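You operate a simulated robot arm through the tools that you are given. There is no shell and no other tool. Be economical: measure what you need, move in short steps, check, and stop when the job is done.

You run a simulated robot arm. Do the job below in one go: nothing can be reset, and whatever is moved stays where it is left.

JOB
Finish the half-wound label on the blue bottle, put it away and label the green one.
Fine: the first goes into the grey tray, the second stays in the machine's socket, roller arm back; the third stays unlabelled.

The check looks at the end state, three seconds after you hand in, the way a careful person would. Anything else that was tipped, shoved, dropped, spilled or broken makes it a failure.

ROBOT AND FRAMES
A 7-joint arm with a two-finger gripper, fixed in place. Base frame: the origin is at the foot of the arm, x ahead of it, y to its left, z up; the work surface is at about z = 770. Readings come in mm, degrees, newtons and seconds.
With the tool pointing down near the work surface it reaches from about 340 to 720 mm from the base axis. Its first joint turns from -66.0 to 66.0 degrees. Payload 2.45 kg.
The TCP is the grasp point between the finger pads, 26 mm short of the fingertips. In the tool frame z runs along the fingers and y along their closing line. Largest opening 96 mm; the body of the gripper starts 69 mm behind the TCP.
Orientation is that of the tool frame in the base frame, as a unit quaternion [w, x, y, z]. With the fingers straight down and closing along the base's y, the tool's x points along the base's -x, its y along +y and its z along -z.

CONTROLS
- The arm moves only by the tool drive_tool. Its argument "plan" is a list of rows, each an object of numbers (a shift or turn left out is 0, a gripper value left out holds the last): "x", "y", "z": the shift along the tool's x, y, z in mm; "wx", "wy", "wz": the turn, a rotation vector about the tool's x, y, z in degrees; "fingers": the opening, from 0 (shut) to 1 (fully open). In form: [{"x": .., "y": .., "z": .., "wx": .., "wy": .., "wz": .., "fingers": ..}, ...]. A call has 1 to 20 rows; each row shifts and turns the commanded pose from where the row before left it, along the tool's axes as they then stand. A row lasts 0.2 s, in which the tool goes at most 50 mm and 8.6 degrees; a call with a longer step from one row to the next is refused whole, and so is a gripper value outside its range. Where a pose cannot be reached the arm comes as near as it can. A force on the tool above 40 N (or 10 N above the force at the start of the call, whichever is more), or a blocked arm, ends the call early, and 0.2 s more pass. Each finger halts on what it meets, pressing with about 45 N; the grip force reading is that of the motor and also rises with nothing between the fingers. The clock runs only during rows and for 0.2 s after the last one: add rows that do not move to give the fingers time. The reply holds the time, the measured pose of the TCP, the force on the tool along the base axes, the opening and the grip force, in the units named above and with some noise, with the torque about the TCP (base axes, N m) and any sound that the robot's microphone picked up.
- Cameras (640 x 400 px; columns grow to the right, rows downward): "scene" is fixed at [172.7, -396.7, 1427.9]; the picture's right is [0.71, -0.71, 0.00], its down [-0.38, -0.38, -0.84] and it looks along [0.60, 0.60, -0.54] (base axes); focal length 363 px, centre (320, 200). "wrist" rides on the gripper at [82, 3, -98] in the tool frame; the picture's right is [-0.04, 1.00, 0.00], its down [-0.73, -0.03, -0.68] and it looks along [-0.68, -0.03, 0.73] (tool axes); focal length 256 px, centre (320, 200). There is no depth. A picture from a camera that has moved, and an enlarged one, comes with that camera's place and axes in the base frame and with its lens.
- capture(camera): a new picture of that camera. It takes no simulated time.
- close_up(camera, box): a new picture of the part [left, top, right, bottom] of that camera's present view, enlarged. It takes no simulated time.
- sign_off(): hands the job in; it is judged then, once.

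Work in short steps. Places have to be worked out from the pictures, the camera data and where the tool is seen: move nearer, look again, correct. Check each grasp and each placing, and mend what went wrong. You have 120 turns and 76 pictures in all, those below and enlarged ones among them. Open the gripper and draw the arm clear of the work before you hand the job in, unless the task says otherwise; then end with one line.

The tools are called after ">>>" as name(argument=value, ...) on one line, values as JSON. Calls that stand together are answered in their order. drive_tool: Moves the arm, as the interface text tells. Its arguments: {"type":"object","properties":{"plan":{"type":"array"}},"required":["plan"]} The other tools are called the same way: capture (camera) takes a picture; close_up (camera, box) takes an enlarged picture of a part of a camera's view; sign_off () hands the job in.

At the start:

```text
clock: 0.0
ee_pos: [389.2, -91.5, 1232.6]
ee_rot: [0.0, 0.0, 1.0, -0.001]
ft_force: [0.3, -0.2, 0.3]
moment: [0.0, -0.03, -0.04]
finger_gap: 96.2
finger_force: 0.0
```

scene: 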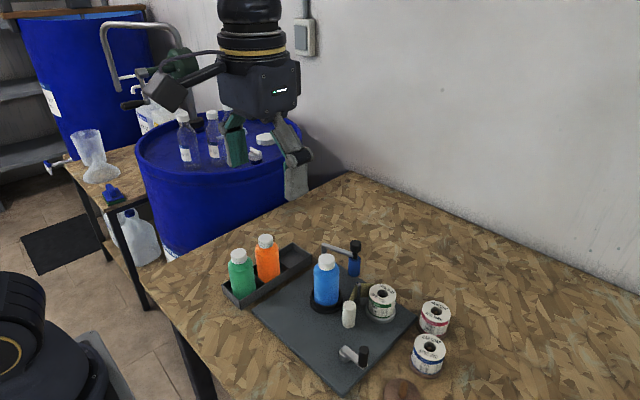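
wrist: 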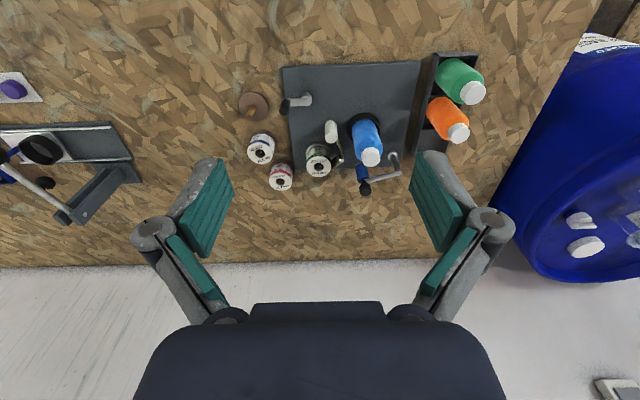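

I start by enlarging the machine area in both views to understand its parts.

>>> close_up(camera="scene", box=[210, 220, 460, 400])

>>> close_up(camera="wrist", box=[220, 40, 500, 215])

>>> close_up(camera="wrist", box=[0, 60, 200, 240])

```text
2.22 times, centred on (335, 310) of scene
camera zoom: at [172.7, -396.7, 1427.9], right [0.71, -0.71, 0.0], down [-0.38, -0.38, -0.84], along [0.6, 0.6, -0.54], focal length 806 px, centre (287, -44)
```

zoom: 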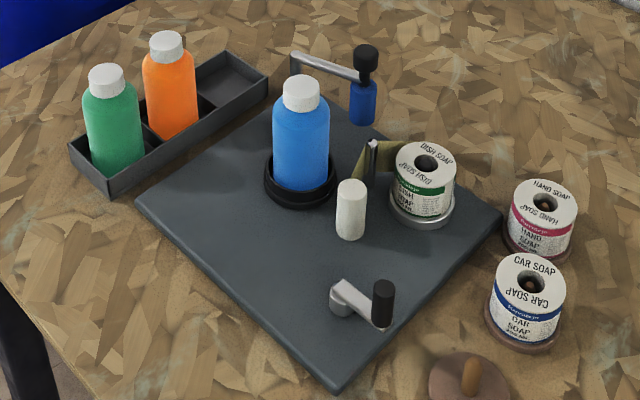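

```text
2.29 times, centred on (360, 128) of wrist
camera zoom: at [307.5, -88.2, 1332.0], right [0.04, 1.0, 0.0], down [0.73, -0.03, 0.68], along [0.68, -0.03, -0.73], focal length 585 px, centre (229, 366)
```

zoom: 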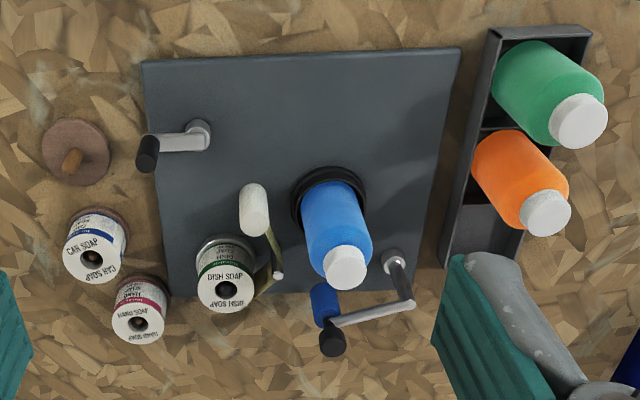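

```text
2.22 times, centred on (100, 150) of wrist
camera zoom: at [307.5, -88.2, 1332.0], right [0.04, 1.0, 0.0], down [0.73, -0.03, 0.68], along [0.68, -0.03, -0.73], focal length 569 px, centre (809, 311)
```

zoom: 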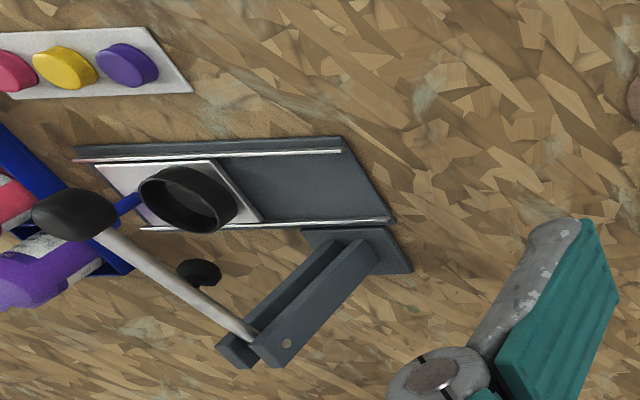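

The machine has a socket near (592, 0), a crank near (518,-128), a reel near (645,-110), and a roller arm behind the bottle. I'll bring the wrist camera closer to see the details.

>>> drive_tool(plan=[{"x": -20, "z": 40}, {"x": -20, "z": 40}, {"x": -20, "z": 40}, {"x": -20, "z": 40}, {"x": -10, "z": 10}, {}])

>>> capture(camera="wrist")

>>> close_up(camera="wrist", box=[200, 20, 460, 200])

>>> close_up(camera="scene", box=[300, 230, 420, 330])

```text
clock: 1.4
ee_pos: [476.5, -92.3, 1062.2]
ee_rot: [0.0, 0.0, 1.0, 0.001]
ft_force: [0.5, -1.1, -0.1]
moment: [0.02, -0.01, 0.0]
finger_gap: 96.3
finger_force: 0.0
```

```text
70 pictures are left
camera wrist: at [395.3, -90.0, 1162.0], right [0.04, 1.0, 0.0], down [0.73, -0.03, 0.68], along [0.68, -0.03, -0.73], focal length 256 px, centre (320, 200)
```

wrist: 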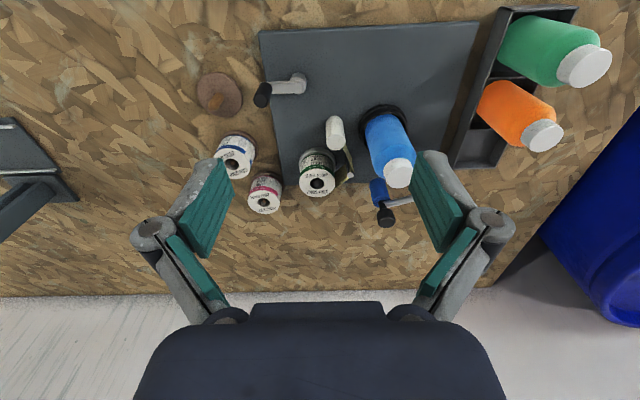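

```text
2.22 times, centred on (330, 110) of wrist
camera zoom: at [395.3, -90.0, 1162.0], right [0.04, 1.0, 0.0], down [0.73, -0.03, 0.68], along [0.68, -0.03, -0.73], focal length 569 px, centre (298, 400)
```

zoom: 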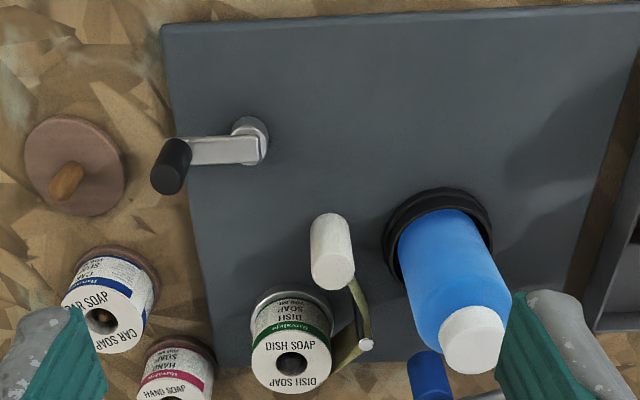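

```text
4.00 times, centred on (360, 280) of scene
camera zoom: at [172.7, -396.7, 1427.9], right [0.71, -0.71, 0.0], down [-0.38, -0.38, -0.84], along [0.6, 0.6, -0.54], focal length 1451 px, centre (160, -120)
```

zoom: 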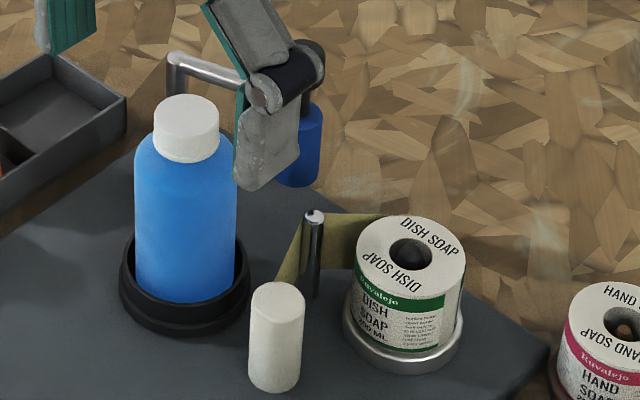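

The label side of the blue bottle is hidden from both cameras. I'll move over past it and turn the wrist so the camera looks back from the +x/-y side.

>>> drive_tool(plan=[{"x": -40}, {"x": -40}, {"x": -40}, {"x": -40}, {"x": -30}, {"wz": -8.5}, {"wz": -8.5}, {"wz": -8.5}, {"wz": -8.5}, {"wz": -8.5}, {"wz": -8.5}, {"wz": -8.5}, {"wz": -8.5}, {"wz": -8.5}, {"wz": -8.5}, {}])

>>> drive_tool(plan=[{"wz": -8.5}, {"wz": -8.5}, {"wz": -8.5}, {"wz": -8.5}, {"wz": -8.5}, {"wz": -7.5}, {}])

>>> capture(camera="wrist")

```text
clock: 4.8
ee_pos: [668.6, -92.2, 1060.8]
ee_rot: [0.0, -0.676, 0.737, 0.0]
ft_force: [-0.1, -0.4, -0.6]
moment: [0.0, -0.02, -0.05]
finger_gap: 96.0
finger_force: 0.1
```

```text
clock: 6.4
ee_pos: [669.3, -92.5, 1061.4]
ee_rot: [0.0, 0.924, -0.382, 0.0]
ft_force: [0.2, -0.6, -0.7]
moment: [-0.02, -0.01, 0.01]
finger_gap: 95.8
finger_force: 0.1
```

```text
67 pictures are left
camera wrist: at [724.4, -151.5, 1162.0], right [-0.73, -0.68, 0.0], down [-0.5, 0.54, 0.68], along [-0.46, 0.5, -0.73], focal length 256 px, centre (320, 200)
```

wrist: 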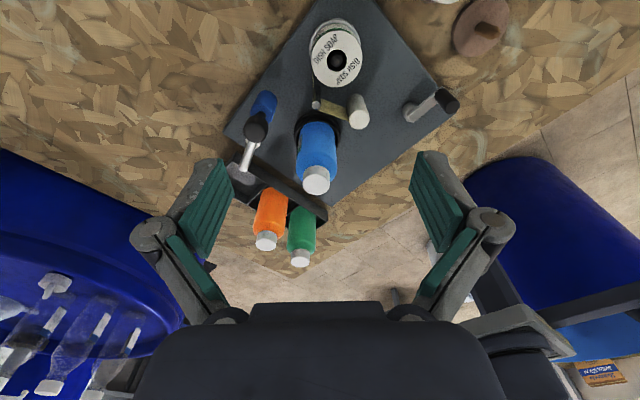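

The rotation works well. I'll enlarge the machine from this side.

>>> close_up(camera="wrist", box=[220, 10, 400, 200])

```text
2.11 times, centred on (310, 105) of wrist
camera zoom: at [724.4, -151.5, 1162.0], right [-0.73, -0.68, 0.0], down [-0.5, 0.54, 0.68], along [-0.46, 0.5, -0.73], focal length 539 px, centre (341, 400)
```

zoom: 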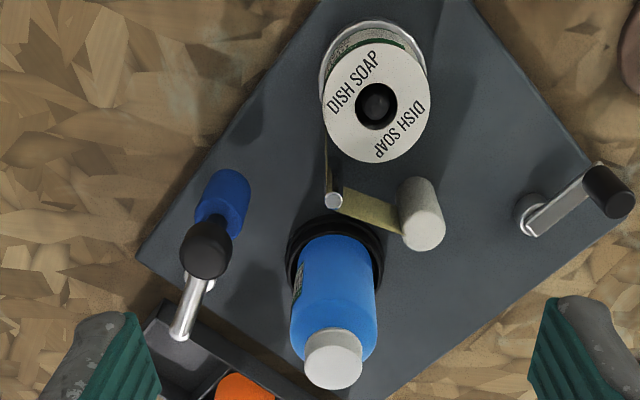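

I can see a green label edge on the bottle's +x side. I'll rotate further to view it from +x/+y.

>>> drive_tool(plan=[{"wz": -8.5}, {"wz": -8.5}, {"wz": -8.5}, {"wz": -8.5}, {"wz": -8.5}, {"wz": -2.5}, {}])

>>> drive_tool(plan=[{"y": -40}, {"y": -40}, {"z": 30}, {"z": 30}, {}])

>>> capture(camera="wrist")

```text
clock: 8.0
ee_pos: [667.2, -91.8, 1062.7]
ee_rot: [0.0, 1.0, 0.0, 0.0]
ft_force: [0.3, 0.5, -0.5]
moment: [0.0, 0.02, -0.01]
finger_gap: 96.0
finger_force: 0.1
```

```text
clock: 9.2
ee_pos: [667.8, -9.4, 999.2]
ee_rot: [0.001, 1.0, 0.0, 0.0]
ft_force: [-1.1, -0.3, 0.6]
moment: [-0.01, -0.02, -0.02]
finger_gap: 96.2
finger_force: 0.1
```

```text
65 pictures are left
camera wrist: at [750.2, -13.6, 1099.4], right [-0.04, -1.0, 0.0], down [-0.73, 0.03, 0.68], along [-0.68, 0.03, -0.73], focal length 256 px, centre (320, 200)
```

wrist: 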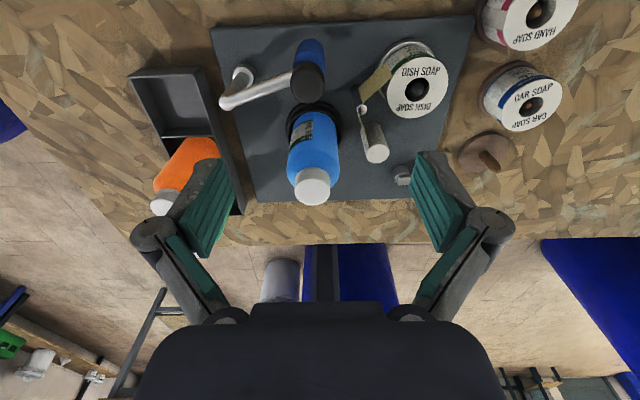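

>>> close_up(camera="wrist", box=[205, 20, 465, 210])

>>> close_up(camera="wrist", box=[260, 70, 400, 210])

```text
2.11 times, centred on (335, 115) of wrist
camera zoom: at [750.2, -13.6, 1099.4], right [-0.04, -1.0, 0.0], down [-0.73, 0.03, 0.68], along [-0.68, 0.03, -0.73], focal length 539 px, centre (288, 379)
```

zoom: 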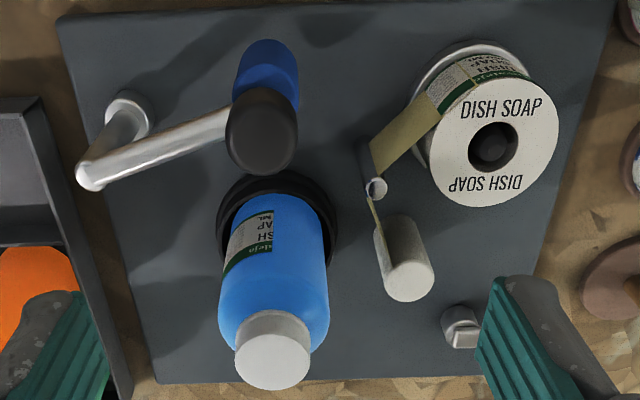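

```text
2.86 times, centred on (330, 140) of wrist
camera zoom: at [750.2, -13.6, 1099.4], right [-0.04, -1.0, 0.0], down [-0.73, 0.03, 0.68], along [-0.68, 0.03, -0.73], focal length 731 px, centre (291, 371)
```

zoom: 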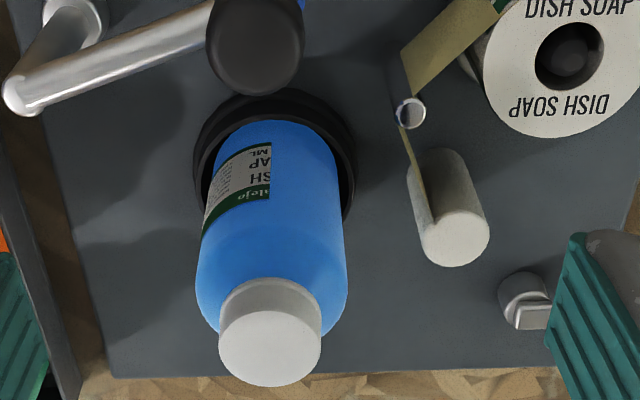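

The label's loose edge faces +x, and the wound part wraps toward +y, so the bottle must turn counter-clockwise. By triangulation the roller arm's knob top is near (682,-1,903), with its pivot near (660,76) and arm radius about 80. I'll hover above the knob and check.

>>> drive_tool(plan=[{"x": 16, "y": -8}, {"z": 20}, {"z": 20}, {}])

>>> capture(camera="wrist")

>>> close_up(camera="scene", box=[280, 200, 400, 300])

```text
clock: 10.2
ee_pos: [685.4, -4.3, 961.7]
ee_rot: [0.0, 1.0, 0.0, 0.0]
ft_force: [0.5, 0.3, 0.1]
moment: [0.01, -0.03, -0.03]
finger_gap: 95.9
finger_force: 0.1
```

```text
62 pictures are left
camera wrist: at [767.3, -6.9, 1061.3], right [-0.04, -1.0, 0.0], down [-0.73, 0.03, 0.68], along [-0.68, 0.03, -0.73], focal length 256 px, centre (320, 200)
```

wrist: 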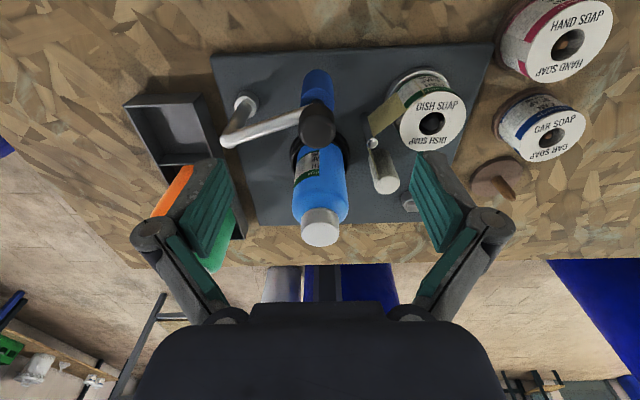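

```text
4.00 times, centred on (340, 250) of scene
camera zoom: at [172.7, -396.7, 1427.9], right [0.71, -0.71, 0.0], down [-0.38, -0.38, -0.84], along [0.6, 0.6, -0.54], focal length 1451 px, centre (240, 0)
```

zoom: 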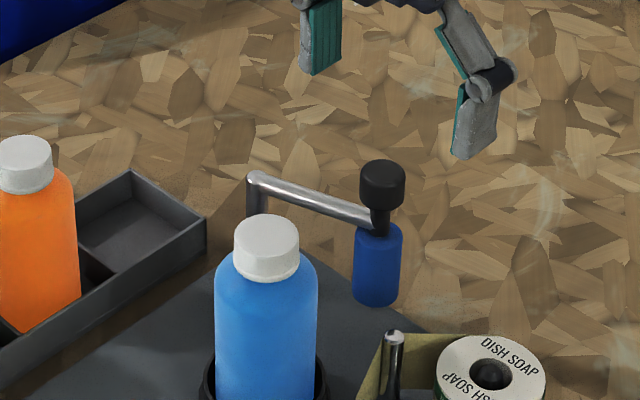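

The knob is nicely under the fingers at about (685,-2), top about 903. I'll descend to z≈902 and close.

>>> drive_tool(plan=[{"y": -2, "z": 20}, {"z": 20}, {"z": 19}, {}, {"fingers": 0.2}, {}, {}, {}, {"fingers": 0.2}, {}])

>>> capture(camera="wrist")

```text
clock: 12.4
ee_pos: [684.9, -1.2, 903.7]
ee_rot: [-0.001, 1.0, 0.0, 0.0]
ft_force: [0.4, 4.5, -0.2]
moment: [0.09, -0.01, -0.02]
finger_gap: 24.9
finger_force: 44.9
```

```text
60 pictures are left
camera wrist: at [766.5, -4.8, 1002.8], right [-0.04, -1.0, 0.0], down [-0.73, 0.03, 0.68], along [-0.68, 0.03, -0.73], focal length 256 px, centre (320, 200)
```

wrist: 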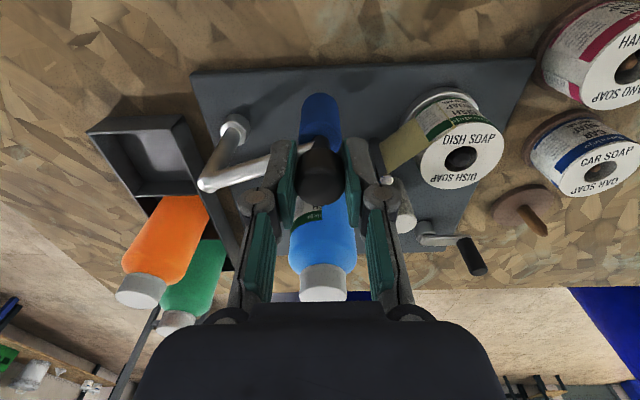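

Knob gripped firmly. I swing it clockwise about the pivot, first about 21°.

>>> drive_tool(plan=[{"x": -9.6, "y": 2.5, "wz": 7}, {"x": -9.6, "y": 2.5, "wz": 7}, {"x": -9.6, "y": 2.5, "wz": 7}, {}])

```text
clock: 13.4
ee_pos: [656.0, -5.5, 902.4]
ee_rot: [-0.001, 0.983, -0.183, 0.0]
ft_force: [1.5, 5.2, 8.6]
moment: [0.23, 0.09, -0.15]
finger_gap: 25.0
finger_force: 45.3
```

Moving smoothly. I continue a further 12° in finer steps.

>>> drive_tool(plan=[{"x": -5.4, "y": 1.5, "wz": 4}, {"x": -5.4, "y": 1.5, "wz": 4}, {"x": -4, "y": 1.1, "wz": 3}, {}])

>>> capture(camera="wrist")

>>> close_up(camera="scene", box=[280, 220, 400, 320])

```text
clock: 14.4
ee_pos: [640.2, -2.7, 902.9]
ee_rot: [0.0, 0.961, -0.277, 0.001]
ft_force: [4.4, 5.9, 6.2]
moment: [-0.11, -0.5, -0.31]
finger_gap: 24.9
finger_force: 45.3
```

```text
59 pictures are left
camera wrist: at [708.0, -49.0, 1002.8], right [-0.56, -0.83, 0.0], down [-0.61, 0.41, 0.68], along [-0.56, 0.38, -0.73], focal length 256 px, centre (320, 200)
```

wrist: 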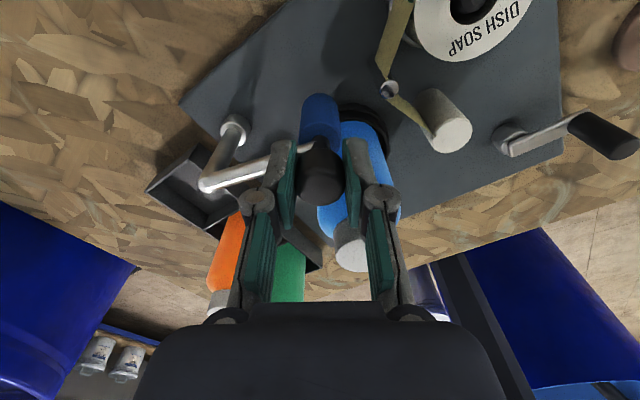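

```text
4.00 times, centred on (340, 270) of scene
camera zoom: at [172.6, -396.5, 1427.9], right [0.71, -0.71, 0.0], down [-0.38, -0.38, -0.84], along [0.6, 0.6, -0.54], focal length 1451 px, centre (240, -80)
```

zoom: 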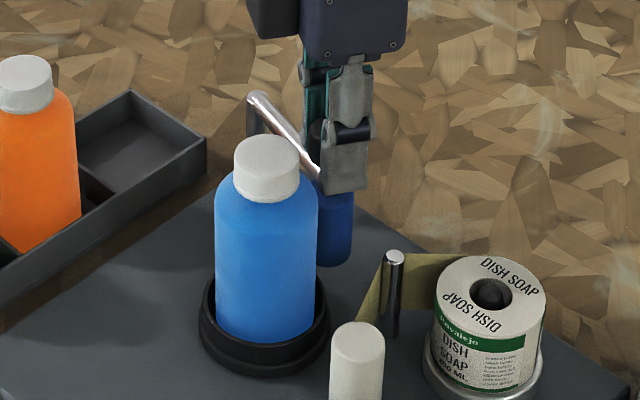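

Nearly in contact. I continue in 2° steps watching the force.

>>> drive_tool(plan=[{"x": -2.7, "y": 0.7, "wz": 2}, {}, {}])

>>> drive_tool(plan=[{"x": -2.7, "y": 0.7, "wz": 2}, {}, {}])

```text
clock: 15.2
ee_pos: [637.4, -1.8, 903.5]
ee_rot: [0.0, 0.956, -0.293, -0.001]
ft_force: [4.2, 9.4, 0.6]
moment: [-0.26, -0.72, -0.19]
finger_gap: 24.8
finger_force: 45.1
```

```text
clock: 16.0
ee_pos: [634.5, -0.5, 902.5]
ee_rot: [-0.001, 0.951, -0.309, -0.001]
ft_force: [4.6, 10.4, -4.9]
moment: [0.1, -0.33, -0.13]
finger_gap: 25.0
finger_force: 44.8
```

>>> drive_tool(plan=[{"x": -2.7, "y": 0, "wz": 2}, {}, {}])

>>> close_up(camera="wrist", box=[240, 80, 440, 230])

```text
clock: 16.8
ee_pos: [632.4, -0.1, 902.8]
ee_rot: [0.0, 0.945, -0.326, -0.001]
ft_force: [-2.7, 5.4, -1.2]
moment: [0.34, 0.42, 0.3]
finger_gap: 24.8
finger_force: 45.2
```

```text
2.67 times, centred on (340, 155) of wrist
camera zoom: at [695.0, -53.1, 1002.5], right [-0.65, -0.76, 0.0], down [-0.56, 0.48, 0.68], along [-0.52, 0.44, -0.73], focal length 683 px, centre (267, 320)
```

zoom: 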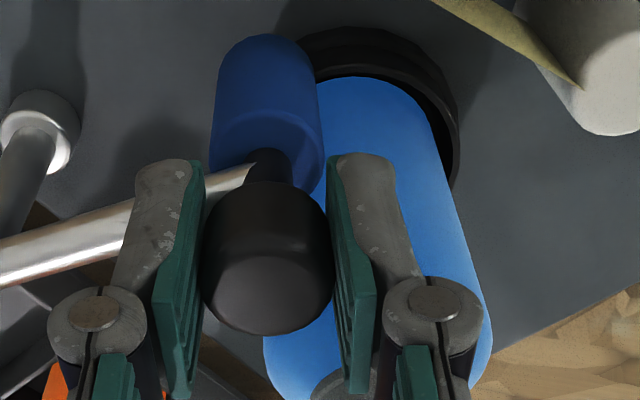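

The force flipped sign, so the arm may be snapping toward the bottle. One more small step.

>>> drive_tool(plan=[{"x": -2.7, "y": 0.3, "wz": 2}, {}, {}])

>>> drive_tool(plan=[{"x": -2.7, "y": 0.3, "wz": 2}, {}, {}])

```text
clock: 17.6
ee_pos: [629.7, 0.4, 902.6]
ee_rot: [0.001, 0.939, -0.343, -0.001]
ft_force: [-3.8, -2.2, -3.0]
moment: [0.14, 0.37, 0.1]
finger_gap: 25.0
finger_force: 44.8
```

```text
clock: 18.4
ee_pos: [628.7, 1.7, 901.6]
ee_rot: [0.002, 0.933, -0.36, 0.001]
ft_force: [-2.2, -10.4, -7.3]
moment: [-0.27, 0.02, -0.01]
finger_gap: 24.9
finger_force: 44.6
```

Let me look from the scene camera to see whether the roller touches.

>>> close_up(camera="scene", box=[290, 235, 390, 315])

>>> close_up(camera="wrist", box=[240, 80, 440, 230])

```text
5.00 times, centred on (340, 275) of scene
camera zoom: at [172.7, -396.9, 1427.8], right [0.71, -0.71, 0.0], down [-0.38, -0.38, -0.84], along [0.6, 0.6, -0.54], focal length 1814 px, centre (220, -175)
```

zoom: 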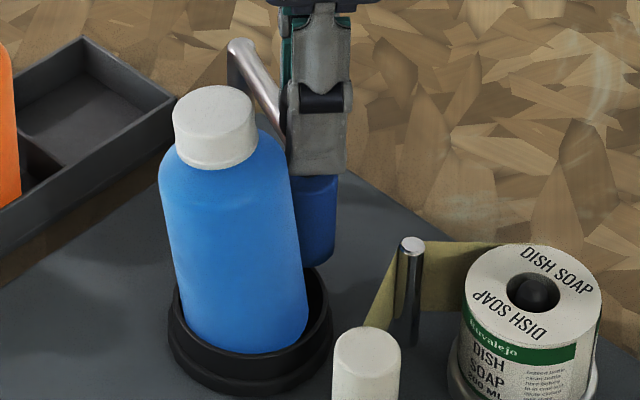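

```text
2.67 times, centred on (340, 155) of wrist
camera zoom: at [687.3, -55.9, 1002.8], right [-0.7, -0.71, 0.0], down [-0.52, 0.52, 0.68], along [-0.49, 0.47, -0.73], focal length 683 px, centre (267, 320)
```

zoom: 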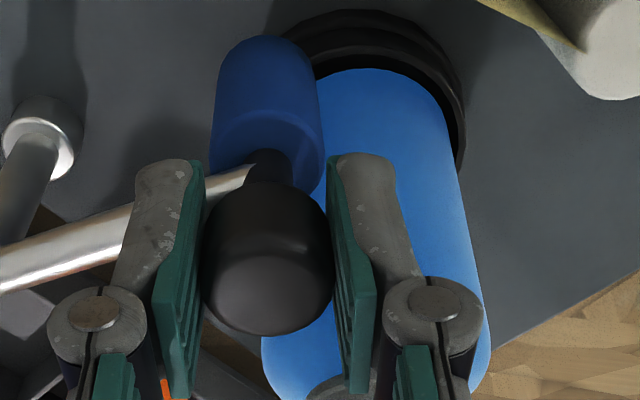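

The bottle is being tilted: I've overshot. I back off immediately along the arc.

>>> drive_tool(plan=[{"x": 2.7, "y": -0.3, "wz": -2}, {"x": 2.7, "y": -0.3, "wz": -2}, {"x": 2.7, "y": 0, "wz": -2}, {}, {}])

>>> close_up(camera="scene", box=[290, 235, 390, 315])

```text
clock: 19.6
ee_pos: [636.7, -2.0, 903.1]
ee_rot: [0.0, 0.951, -0.309, 0.0]
ft_force: [0.3, -2.5, -16.6]
moment: [-0.22, -0.38, -0.13]
finger_gap: 24.8
finger_force: 45.0
```

```text
5.00 times, centred on (340, 275) of scene
camera zoom: at [173.0, -396.7, 1427.8], right [0.71, -0.71, 0.0], down [-0.38, -0.38, -0.84], along [0.6, 0.6, -0.54], focal length 1814 px, centre (220, -175)
```

zoom: 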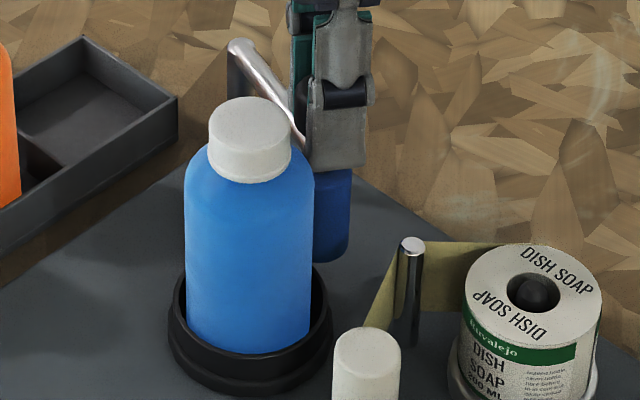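

The bottle is upright again. I advance about 1° to light contact and release the knob, to see whether the arm stays.

>>> drive_tool(plan=[{"x": -1.2, "y": 0.2, "wz": 1}, {}, {"fingers": 0.45}, {}, {}, {}])

>>> close_up(camera="scene", box=[290, 235, 390, 315])

>>> close_up(camera="wrist", box=[240, 80, 440, 230])

```text
clock: 21.0
ee_pos: [634.2, -1.3, 903.9]
ee_rot: [0.0, 0.948, -0.317, 0.0]
ft_force: [1.9, -1.5, 4.3]
moment: [-0.17, -0.04, 0.12]
finger_gap: 43.1
finger_force: 0.1
```

```text
5.00 times, centred on (340, 275) of scene
camera zoom: at [172.7, -396.7, 1427.9], right [0.71, -0.71, 0.0], down [-0.38, -0.38, -0.84], along [0.6, 0.6, -0.54], focal length 1814 px, centre (220, -175)
```

zoom: 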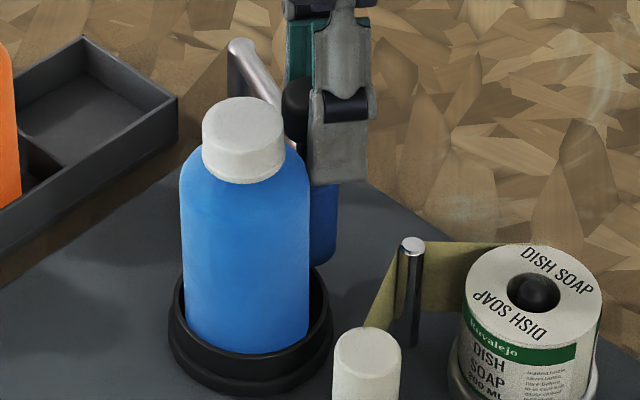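

```text
2.67 times, centred on (340, 155) of wrist
camera zoom: at [697.4, -53.2, 1003.3], right [-0.63, -0.77, 0.0], down [-0.57, 0.47, 0.68], along [-0.53, 0.43, -0.73], focal length 683 px, centre (267, 320)
```

zoom: 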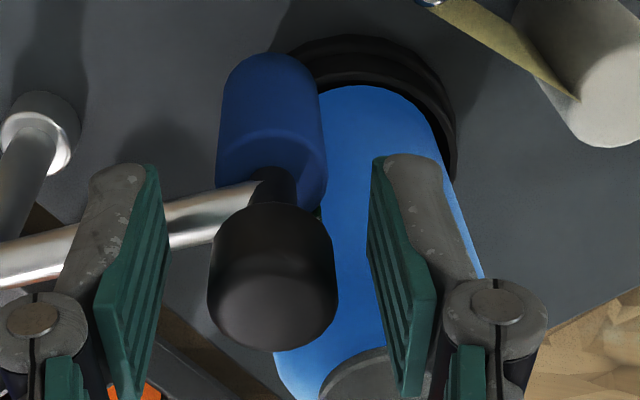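

The arm stays in light contact. I lift clear, rotate so the closing line will suit the crank (away from the white post), and move above the crank knob near (514,-165).

>>> drive_tool(plan=[{"z": -30}, {"z": -40}, {"z": -40}, {"wz": 8.2}, {"wz": 8.2}, {"wz": 8.2}, {"wz": 8.2}, {"wz": 8.2}, {"wz": 8.2}, {"wz": 8.2}, {"wz": 8.2}, {"wz": 8.2}, {"wz": 8.2}, {"wz": 8.2}, {"wz": 8.2}, {"wz": 7.6}, {}])

>>> drive_tool(plan=[{"x": 39, "y": -11.4}, {"x": 39, "y": -11.4}, {"x": 39, "y": -11.4}, {"x": 39, "y": -11.4}, {"x": 39, "y": -11.4}, {"z": 40}, {}])

>>> capture(camera="wrist")

>>> close_up(camera="scene", box=[290, 235, 450, 395])

```text
clock: 24.6
ee_pos: [632.8, -1.3, 1013.7]
ee_rot: [0.0, -0.316, 0.949, 0.001]
ft_force: [0.2, -0.3, -0.1]
moment: [-0.04, 0.0, 0.01]
finger_gap: 43.2
finger_force: 0.2
```

```text
clock: 26.2
ee_pos: [511.7, -160.2, 975.3]
ee_rot: [-0.001, -0.317, 0.949, 0.0]
ft_force: [0.0, 0.3, 0.5]
moment: [0.02, -0.02, -0.02]
finger_gap: 43.3
finger_force: 0.1
```

```text
51 pictures are left
camera wrist: at [445.5, -207.2, 1074.0], right [-0.57, 0.82, 0.0], down [0.6, 0.42, 0.68], along [0.56, 0.39, -0.73], focal length 256 px, centre (320, 200)
```

wrist: 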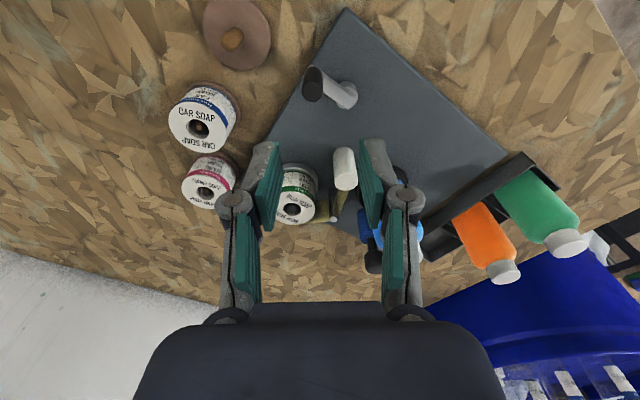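

```text
2.50 times, centred on (370, 315) of scene
camera zoom: at [172.7, -396.7, 1427.9], right [0.71, -0.71, 0.0], down [-0.38, -0.38, -0.84], along [0.6, 0.6, -0.54], focal length 907 px, centre (195, -88)
```

zoom: 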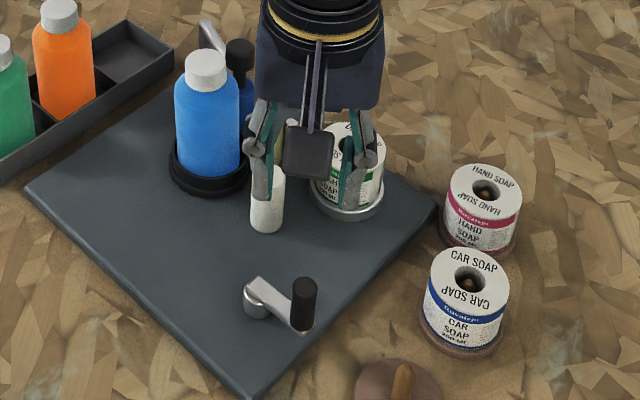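

The knob top agrees at about (515,-166,856). I descend to z≈850 and grip it.

>>> drive_tool(plan=[{"x": 0.8, "y": -6.6, "z": 40}, {"z": 40}, {"z": 30}, {"z": 15}, {}])

>>> capture(camera="wrist")

```text
clock: 27.4
ee_pos: [515.8, -168.3, 848.9]
ee_rot: [0.0, -0.317, 0.948, 0.001]
ft_force: [0.6, 0.4, 0.0]
moment: [0.02, -0.01, 0.01]
finger_gap: 43.1
finger_force: 0.1
```

```text
49 pictures are left
camera wrist: at [449.0, -215.1, 949.0], right [-0.57, 0.82, 0.0], down [0.6, 0.42, 0.68], along [0.56, 0.39, -0.73], focal length 256 px, centre (320, 200)
```

wrist: 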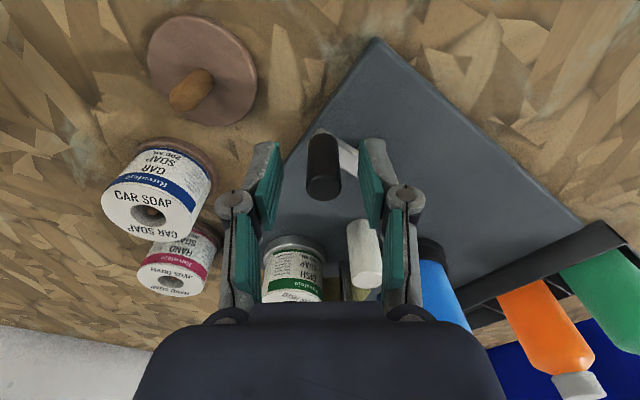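

The knob is centred between the pads; I close.

>>> drive_tool(plan=[{"fingers": 0.1}, {}, {}, {}, {}])

```text
clock: 28.6
ee_pos: [516.2, -167.2, 848.7]
ee_rot: [0.0, -0.318, 0.948, 0.001]
ft_force: [-1.2, 5.9, -1.4]
moment: [0.17, 0.0, 0.03]
finger_gap: 17.6
finger_force: 42.7
```

Gripped (17.6 mm). I try a first 30° of counter-clockwise cranking and check what the machine does.

>>> drive_tool(plan=[{"x": -4.6, "y": -2.9}, {"x": -4.7, "y": -2.4}, {"x": -5.1, "y": -1.7}, {"x": -5.3, "y": -1.0}, {}])

>>> close_up(camera="scene", box=[290, 235, 450, 355])

```text
clock: 29.8
ee_pos: [534.2, -162.8, 847.4]
ee_rot: [-0.002, -0.317, 0.948, 0.0]
ft_force: [-16.1, 11.9, 9.5]
moment: [0.43, 0.25, 0.37]
finger_gap: 17.7
finger_force: 43.4
```

```text
3.33 times, centred on (370, 295) of scene
camera zoom: at [172.1, -396.3, 1428.1], right [0.71, -0.71, 0.0], down [-0.38, -0.38, -0.84], along [0.6, 0.6, -0.54], focal length 1209 px, centre (153, -117)
```

zoom: 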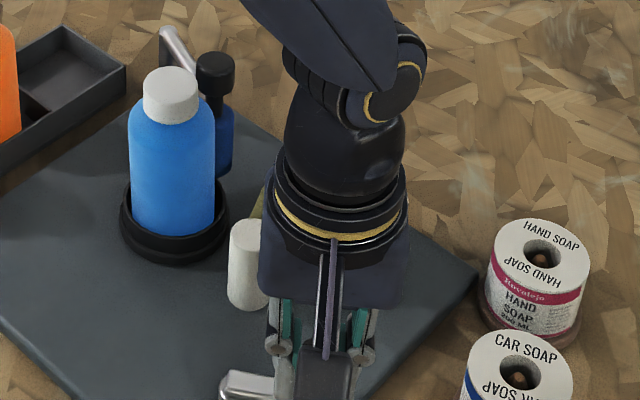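

The crank turned against a resistance of about 20 N. I check the wrist view for any rotation of the bottle or web.

>>> capture(camera="wrist")

```text
47 pictures are left
camera wrist: at [468.4, -209.3, 947.9], right [-0.57, 0.82, 0.0], down [0.61, 0.42, 0.68], along [0.55, 0.39, -0.74], focal length 256 px, centre (320, 200)
```

wrist: 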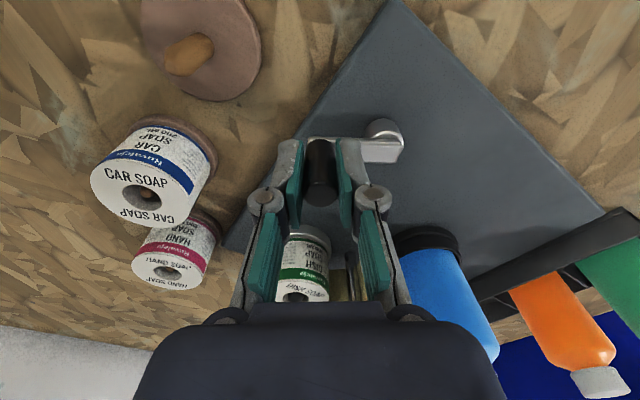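

The crank follows an arc about (516,-126) with R≈41. I continue 60° further counter-clockwise.

>>> drive_tool(plan=[{"x": -9.8, "y": -0.6}, {"x": -10.5, "y": 2.0}, {"x": -9.6, "y": 4.7}, {"x": -8.1, "y": 6.9}, {}])

>>> close_up(camera="scene", box=[290, 235, 450, 355])

```text
clock: 31.0
ee_pos: [557.9, -130.3, 848.4]
ee_rot: [-0.001, -0.317, 0.948, 0.0]
ft_force: [-9.7, -0.6, -15.1]
moment: [-0.3, 0.61, 0.03]
finger_gap: 17.3
finger_force: 42.5
```

```text
3.33 times, centred on (370, 295) of scene
camera zoom: at [172.8, -396.7, 1427.9], right [0.71, -0.71, 0.0], down [-0.38, -0.38, -0.84], along [0.6, 0.6, -0.54], focal length 1209 px, centre (153, -117)
```

zoom: 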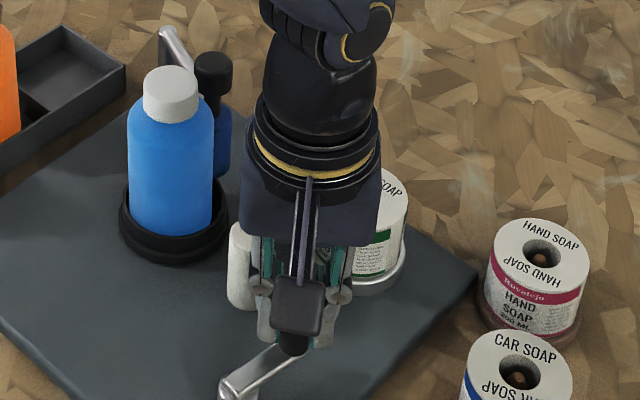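

No label in view yet, so the gear ratio is not 1:1 or the direction is unclear. I release, rise and inspect from the +x side before going on.

>>> drive_tool(plan=[{"fingers": 0.45}, {}, {}, {"z": -40}, {"z": -40}, {"z": -40}, {"wz": -8.5}, {"wz": -8.5}, {"wz": -8.5}, {"wz": -8.5}, {"wz": -8.5}, {"wz": -8.5}, {"wz": -8.5}, {"wz": -8.5}, {"wz": -8.5}, {"wz": -8.5}, {"wz": -8.5}, {"wz": -8.5}, {"wz": -8.5}, {"wz": -8.5}])

>>> drive_tool(plan=[{"wz": -8.5}, {"wz": -8.5}, {"wz": -7.0}, {"x": 35, "y": -35, "z": -20}, {"x": 35, "y": -35}, {"x": 35, "y": -35}, {}])

>>> close_up(camera="wrist", box=[205, 20, 465, 210])

```text
clock: 35.2
ee_pos: [556.9, -131.7, 969.1]
ee_rot: [0.0, 0.978, -0.207, 0.0]
ft_force: [0.5, 0.1, 1.2]
moment: [-0.02, 0.04, 0.01]
finger_gap: 43.3
finger_force: 0.1
```

```text
refused: row 4 steps farther than a row can; nothing moved
```

```text
2.11 times, centred on (335, 115) of wrist
camera zoom: at [631.6, -166.8, 1068.0], right [-0.44, -0.9, 0.0], down [-0.66, 0.32, 0.68], along [-0.61, 0.3, -0.73], focal length 539 px, centre (288, 379)
```

zoom: 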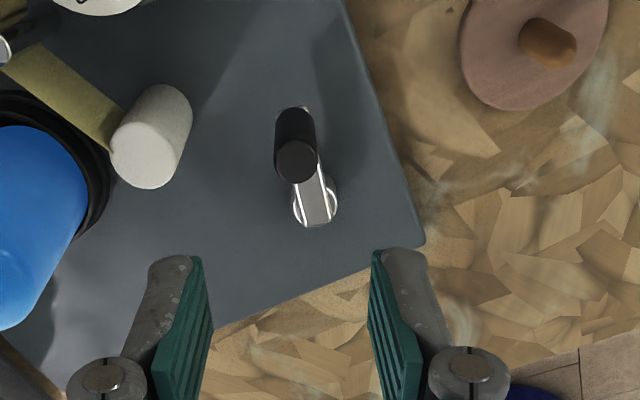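

One row was too long; I split it and repeat, also raising.

>>> drive_tool(plan=[{"wz": -8.5}, {"wz": -8.5}, {"wz": -7.0}, {"z": -30}, {"x": 35, "y": -34}, {"x": 35, "y": -34}, {"x": 35, "y": -34}, {}])

>>> close_up(camera="wrist", box=[205, 20, 465, 210])

```text
clock: 37.0
ee_pos: [663.1, -26.3, 998.8]
ee_rot: [-0.001, 1.0, 0.0, 0.0]
ft_force: [1.4, -0.8, -0.3]
moment: [0.04, 0.03, -0.04]
finger_gap: 43.2
finger_force: 0.1
```

```text
2.11 times, centred on (335, 115) of wrist
camera zoom: at [744.5, -29.2, 1097.0], right [-0.04, -1.0, 0.0], down [-0.73, 0.03, 0.68], along [-0.68, 0.03, -0.73], focal length 539 px, centre (288, 379)
```

zoom: 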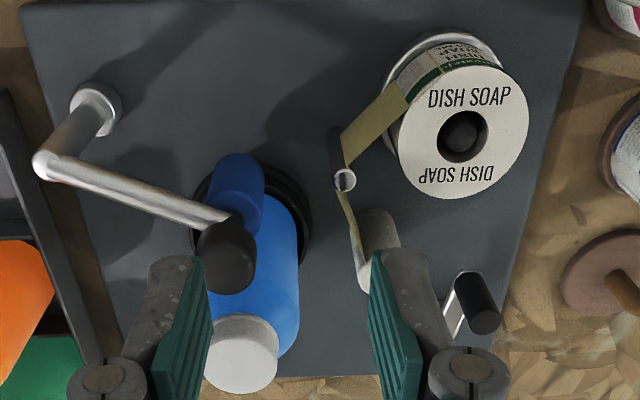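

The label's now hidden behind the roller/knob from here. I check the scene view and shift sideways toward +y.

>>> drive_tool(plan=[{"y": -40}, {"y": -40}, {"wz": -8.5}, {"wz": -8.5}, {"wz": -8.5}, {"wz": -8.5}, {}])

>>> capture(camera="wrist")

>>> close_up(camera="scene", box=[290, 235, 450, 355])

```text
clock: 38.6
ee_pos: [661.9, 50.1, 999.0]
ee_rot: [0.0, 0.97, 0.245, 0.0]
ft_force: [-0.5, 0.3, 1.4]
moment: [-0.02, -0.03, 0.01]
finger_gap: 43.4
finger_force: 0.0
out of reach, approached as far as the arm can: row 6
```

```text
43 pictures are left
camera wrist: at [737.1, 86.1, 1098.3], right [0.44, -0.9, 0.0], down [-0.66, -0.32, 0.68], along [-0.61, -0.3, -0.73], focal length 256 px, centre (320, 200)
```

wrist: 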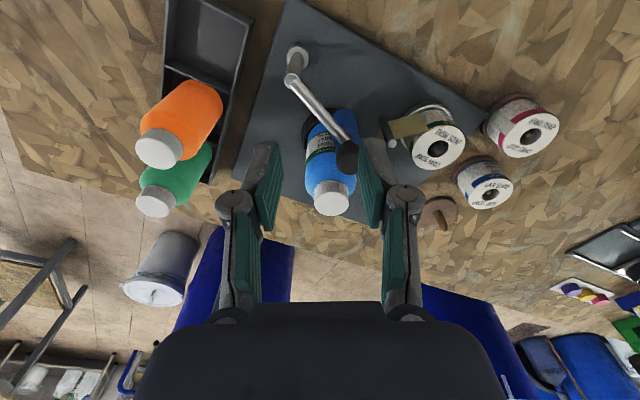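

```text
3.33 times, centred on (370, 295) of scene
camera zoom: at [172.7, -396.7, 1427.9], right [0.71, -0.71, 0.0], down [-0.38, -0.38, -0.84], along [0.6, 0.6, -0.54], focal length 1209 px, centre (153, -117)
```

zoom: 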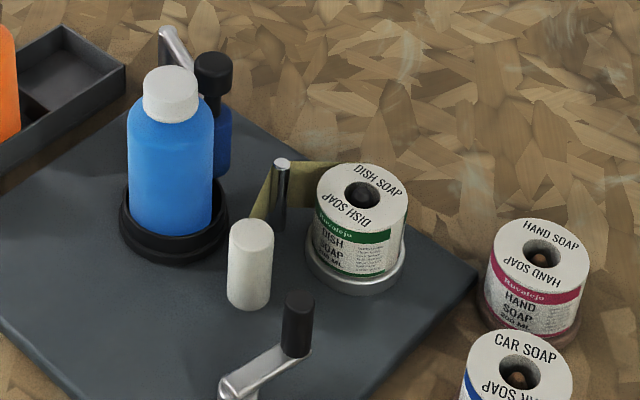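

>>> close_up(camera="wrist", box=[270, 90, 380, 220])

```text
3.08 times, centred on (325, 155) of wrist
camera zoom: at [737.1, 86.1, 1098.3], right [0.44, -0.9, 0.0], down [-0.66, -0.32, 0.68], along [-0.61, -0.3, -0.73], focal length 788 px, centre (305, 338)
```

zoom: 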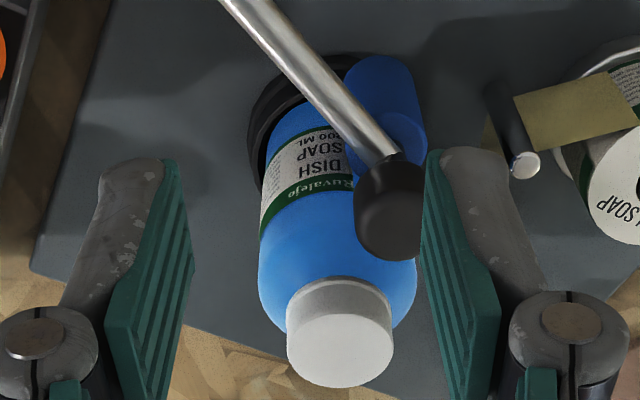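

The label now shows the full "DISH SOAP" text, where before only "SH/AP" was applied, so counter-clockwise is right. I'll look at the reel to learn the label's layout and how much is left.

>>> close_up(camera="scene", box=[350, 270, 400, 305])

>>> close_up(camera="scene", box=[410, 290, 460, 325])

```text
11.43 times, centred on (375, 288) of scene
camera zoom: at [172.7, -396.7, 1427.9], right [0.71, -0.71, 0.0], down [-0.38, -0.38, -0.84], along [0.6, 0.6, -0.54], focal length 4146 px, centre (-309, -800)
```

zoom: 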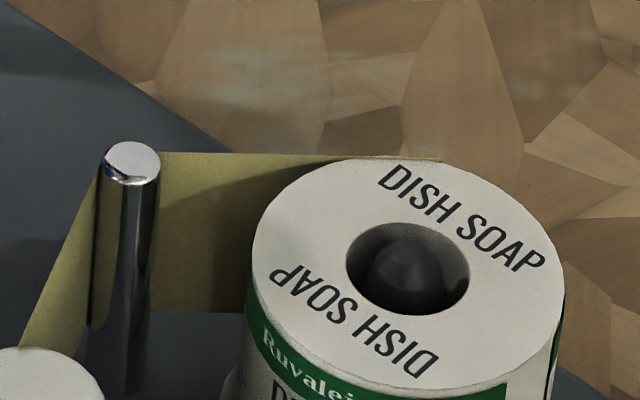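

```text
11.43 times, centred on (435, 308) of scene
camera zoom: at [172.7, -396.7, 1427.9], right [0.71, -0.71, 0.0], down [-0.38, -0.38, -0.84], along [0.6, 0.6, -0.54], focal length 4146 px, centre (-994, -1029)
```

zoom: 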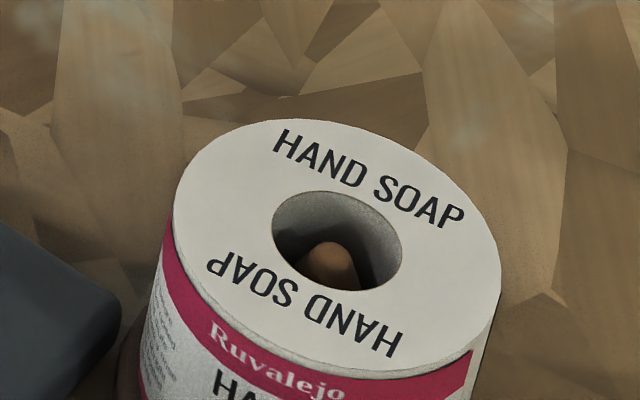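

The cut edge was at mid-title (label centre), and about 90° of crank turned the bottle about 40°. So roughly another 90–110° of crank should finish it. I go back to the crank.

>>> drive_tool(plan=[{"wz": 8.55}, {"wz": 8.55}, {"wz": 8.55}, {"wz": 8.55}, {"wz": 8.55}, {"wz": 8.55}, {"wz": 8.55}, {"wz": 8.55}, {"wz": 8.55}, {"wz": 8.55}, {"wz": 8.55}, {"wz": 8.55}, {"wz": 8.55}, {"wz": 8.55}, {"wz": 8.55}, {"wz": 8.55}, {"wz": 8.55}, {"wz": 8.55}, {"wz": 8.55}, {"wz": 8.55}])

>>> drive_tool(plan=[{"x": 38, "y": -16}, {"x": 38, "y": -16}, {"x": 38, "y": -16}, {"x": 38, "y": -16}, {"x": 38, "y": -16}, {"z": 40}, {}])

```text
clock: 42.8
ee_pos: [664.5, 51.1, 997.9]
ee_rot: [0.0, -0.318, 0.948, 0.0]
ft_force: [0.1, 0.0, 0.0]
moment: [0.03, 0.01, 0.0]
finger_gap: 43.2
finger_force: 0.1
```

```text
clock: 44.4
ee_pos: [561.1, -129.2, 958.3]
ee_rot: [0.0, -0.319, 0.948, 0.0]
ft_force: [-0.2, 0.0, -0.5]
moment: [-0.01, 0.03, 0.03]
finger_gap: 43.2
finger_force: 0.0
```

>>> drive_tool(plan=[{"x": 3.7, "y": 1.1, "z": 40}, {"z": 40}, {"z": 29}, {}, {"fingers": 0.1}, {}, {}, {}])

```text
clock: 46.2
ee_pos: [557.5, -130.6, 851.0]
ee_rot: [0.002, -0.319, 0.948, -0.001]
ft_force: [6.0, -1.6, -5.3]
moment: [0.11, -0.41, 0.02]
finger_gap: 17.6
finger_force: 42.5
```

Gripped again. I crank about 90° further, to angle about 85°.

>>> drive_tool(plan=[{"x": -6.4, "y": 9.9}, {"x": -3.5, "y": 10.2}, {"x": -0.8, "y": 10.7}, {"x": 1.9, "y": 10.6}, {"x": 4.7, "y": 9.8}, {"x": 7.0, "y": 8.1}, {}])

>>> close_up(camera="scene", box=[290, 235, 450, 355])

```text
clock: 47.8
ee_pos: [519.5, -84.8, 849.5]
ee_rot: [0.001, -0.32, 0.947, 0.0]
ft_force: [7.4, -7.1, 0.3]
moment: [0.12, -0.57, 0.36]
finger_gap: 17.1
finger_force: 43.1
```

```text
3.33 times, centred on (370, 295) of scene
camera zoom: at [172.8, -396.8, 1427.8], right [0.71, -0.71, 0.0], down [-0.38, -0.38, -0.84], along [0.6, 0.6, -0.54], focal length 1209 px, centre (153, -117)
```

zoom: 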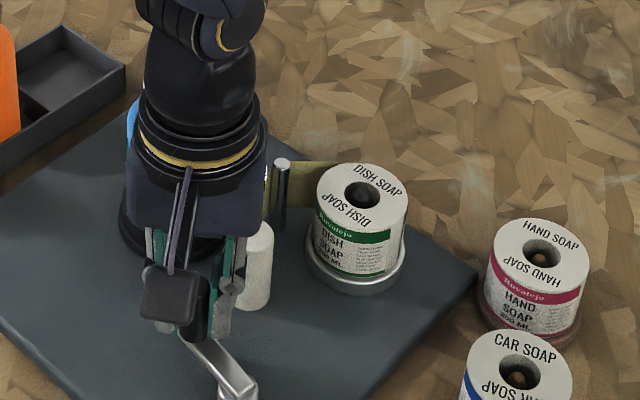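

Release, rise and inspect from the same +x/+y viewpoint.

>>> drive_tool(plan=[{"fingers": 0.45}, {}, {}, {"z": -40}, {"z": -40}, {"z": -40}, {"z": -30}, {"x": -39, "y": 4}, {"x": -39, "y": 4}, {"x": -39, "y": 4}, {"x": -39, "y": 4}, {"x": -39, "y": 4}, {}])

>>> drive_tool(plan=[{"wz": -8.55}, {"wz": -8.55}, {"wz": -8.55}, {"wz": -8.55}, {"wz": -8.55}, {"wz": -8.55}, {"wz": -8.55}, {"wz": -8.55}, {"wz": -8.55}, {"wz": -8.55}, {"wz": -8.55}, {"wz": -8.55}, {"wz": -8.55}, {"wz": -8.55}, {"wz": -8.55}, {"wz": -8.55}, {"wz": -8.55}, {"wz": -8.55}, {"wz": -8.55}, {"wz": -8}])

>>> close_up(camera="wrist", box=[240, 50, 440, 220])

>>> close_up(camera="scene", box=[290, 235, 390, 315])

```text
clock: 50.6
ee_pos: [662.3, 52.5, 1002.4]
ee_rot: [0.0, -0.32, 0.948, 0.0]
ft_force: [-0.1, -0.1, -0.5]
moment: [-0.03, 0.03, -0.03]
finger_gap: 43.0
finger_force: 0.1
```

```text
clock: 54.8
ee_pos: [662.2, 49.6, 998.2]
ee_rot: [0.0, 0.971, 0.239, 0.0]
ft_force: [-0.3, 0.2, 0.2]
moment: [0.01, -0.03, 0.01]
finger_gap: 43.2
finger_force: 0.1
```

```text
2.35 times, centred on (340, 135) of wrist
camera zoom: at [736.2, 84.7, 1098.4], right [0.43, -0.9, 0.0], down [-0.66, -0.31, 0.68], along [-0.61, -0.29, -0.73], focal length 602 px, centre (273, 353)
```

zoom: 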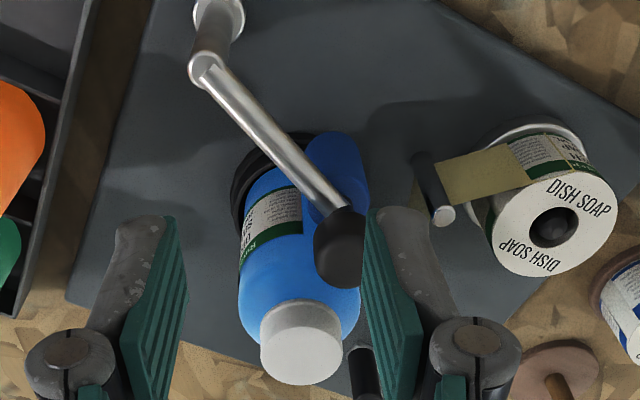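

```text
5.00 times, centred on (340, 275) of scene
camera zoom: at [172.7, -396.6, 1427.9], right [0.71, -0.71, 0.0], down [-0.38, -0.38, -0.84], along [0.6, 0.6, -0.54], focal length 1814 px, centre (220, -175)
```

zoom: 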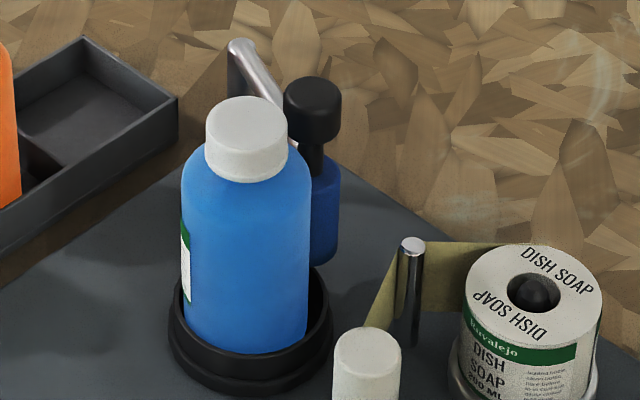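

The label has wrapped nearly fully: the leading edge is now at about az 162°. I zoom in on the trailing edge near the roller.

>>> close_up(camera="wrist", box=[305, 95, 375, 155])

```text
6.67 times, centred on (340, 125) of wrist
camera zoom: at [736.2, 84.7, 1098.4], right [0.43, -0.9, 0.0], down [-0.66, -0.31, 0.68], along [-0.61, -0.29, -0.73], focal length 1707 px, centre (187, 700)
```

zoom: 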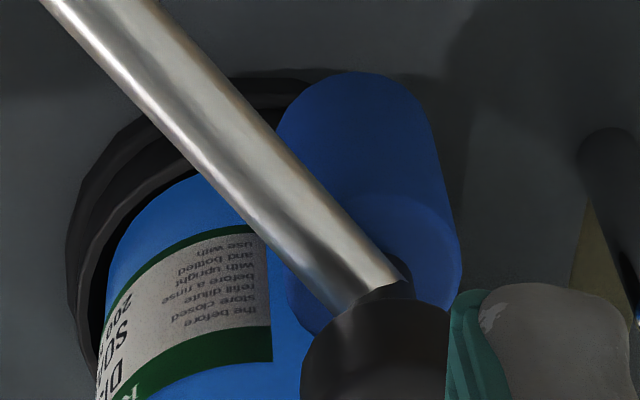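

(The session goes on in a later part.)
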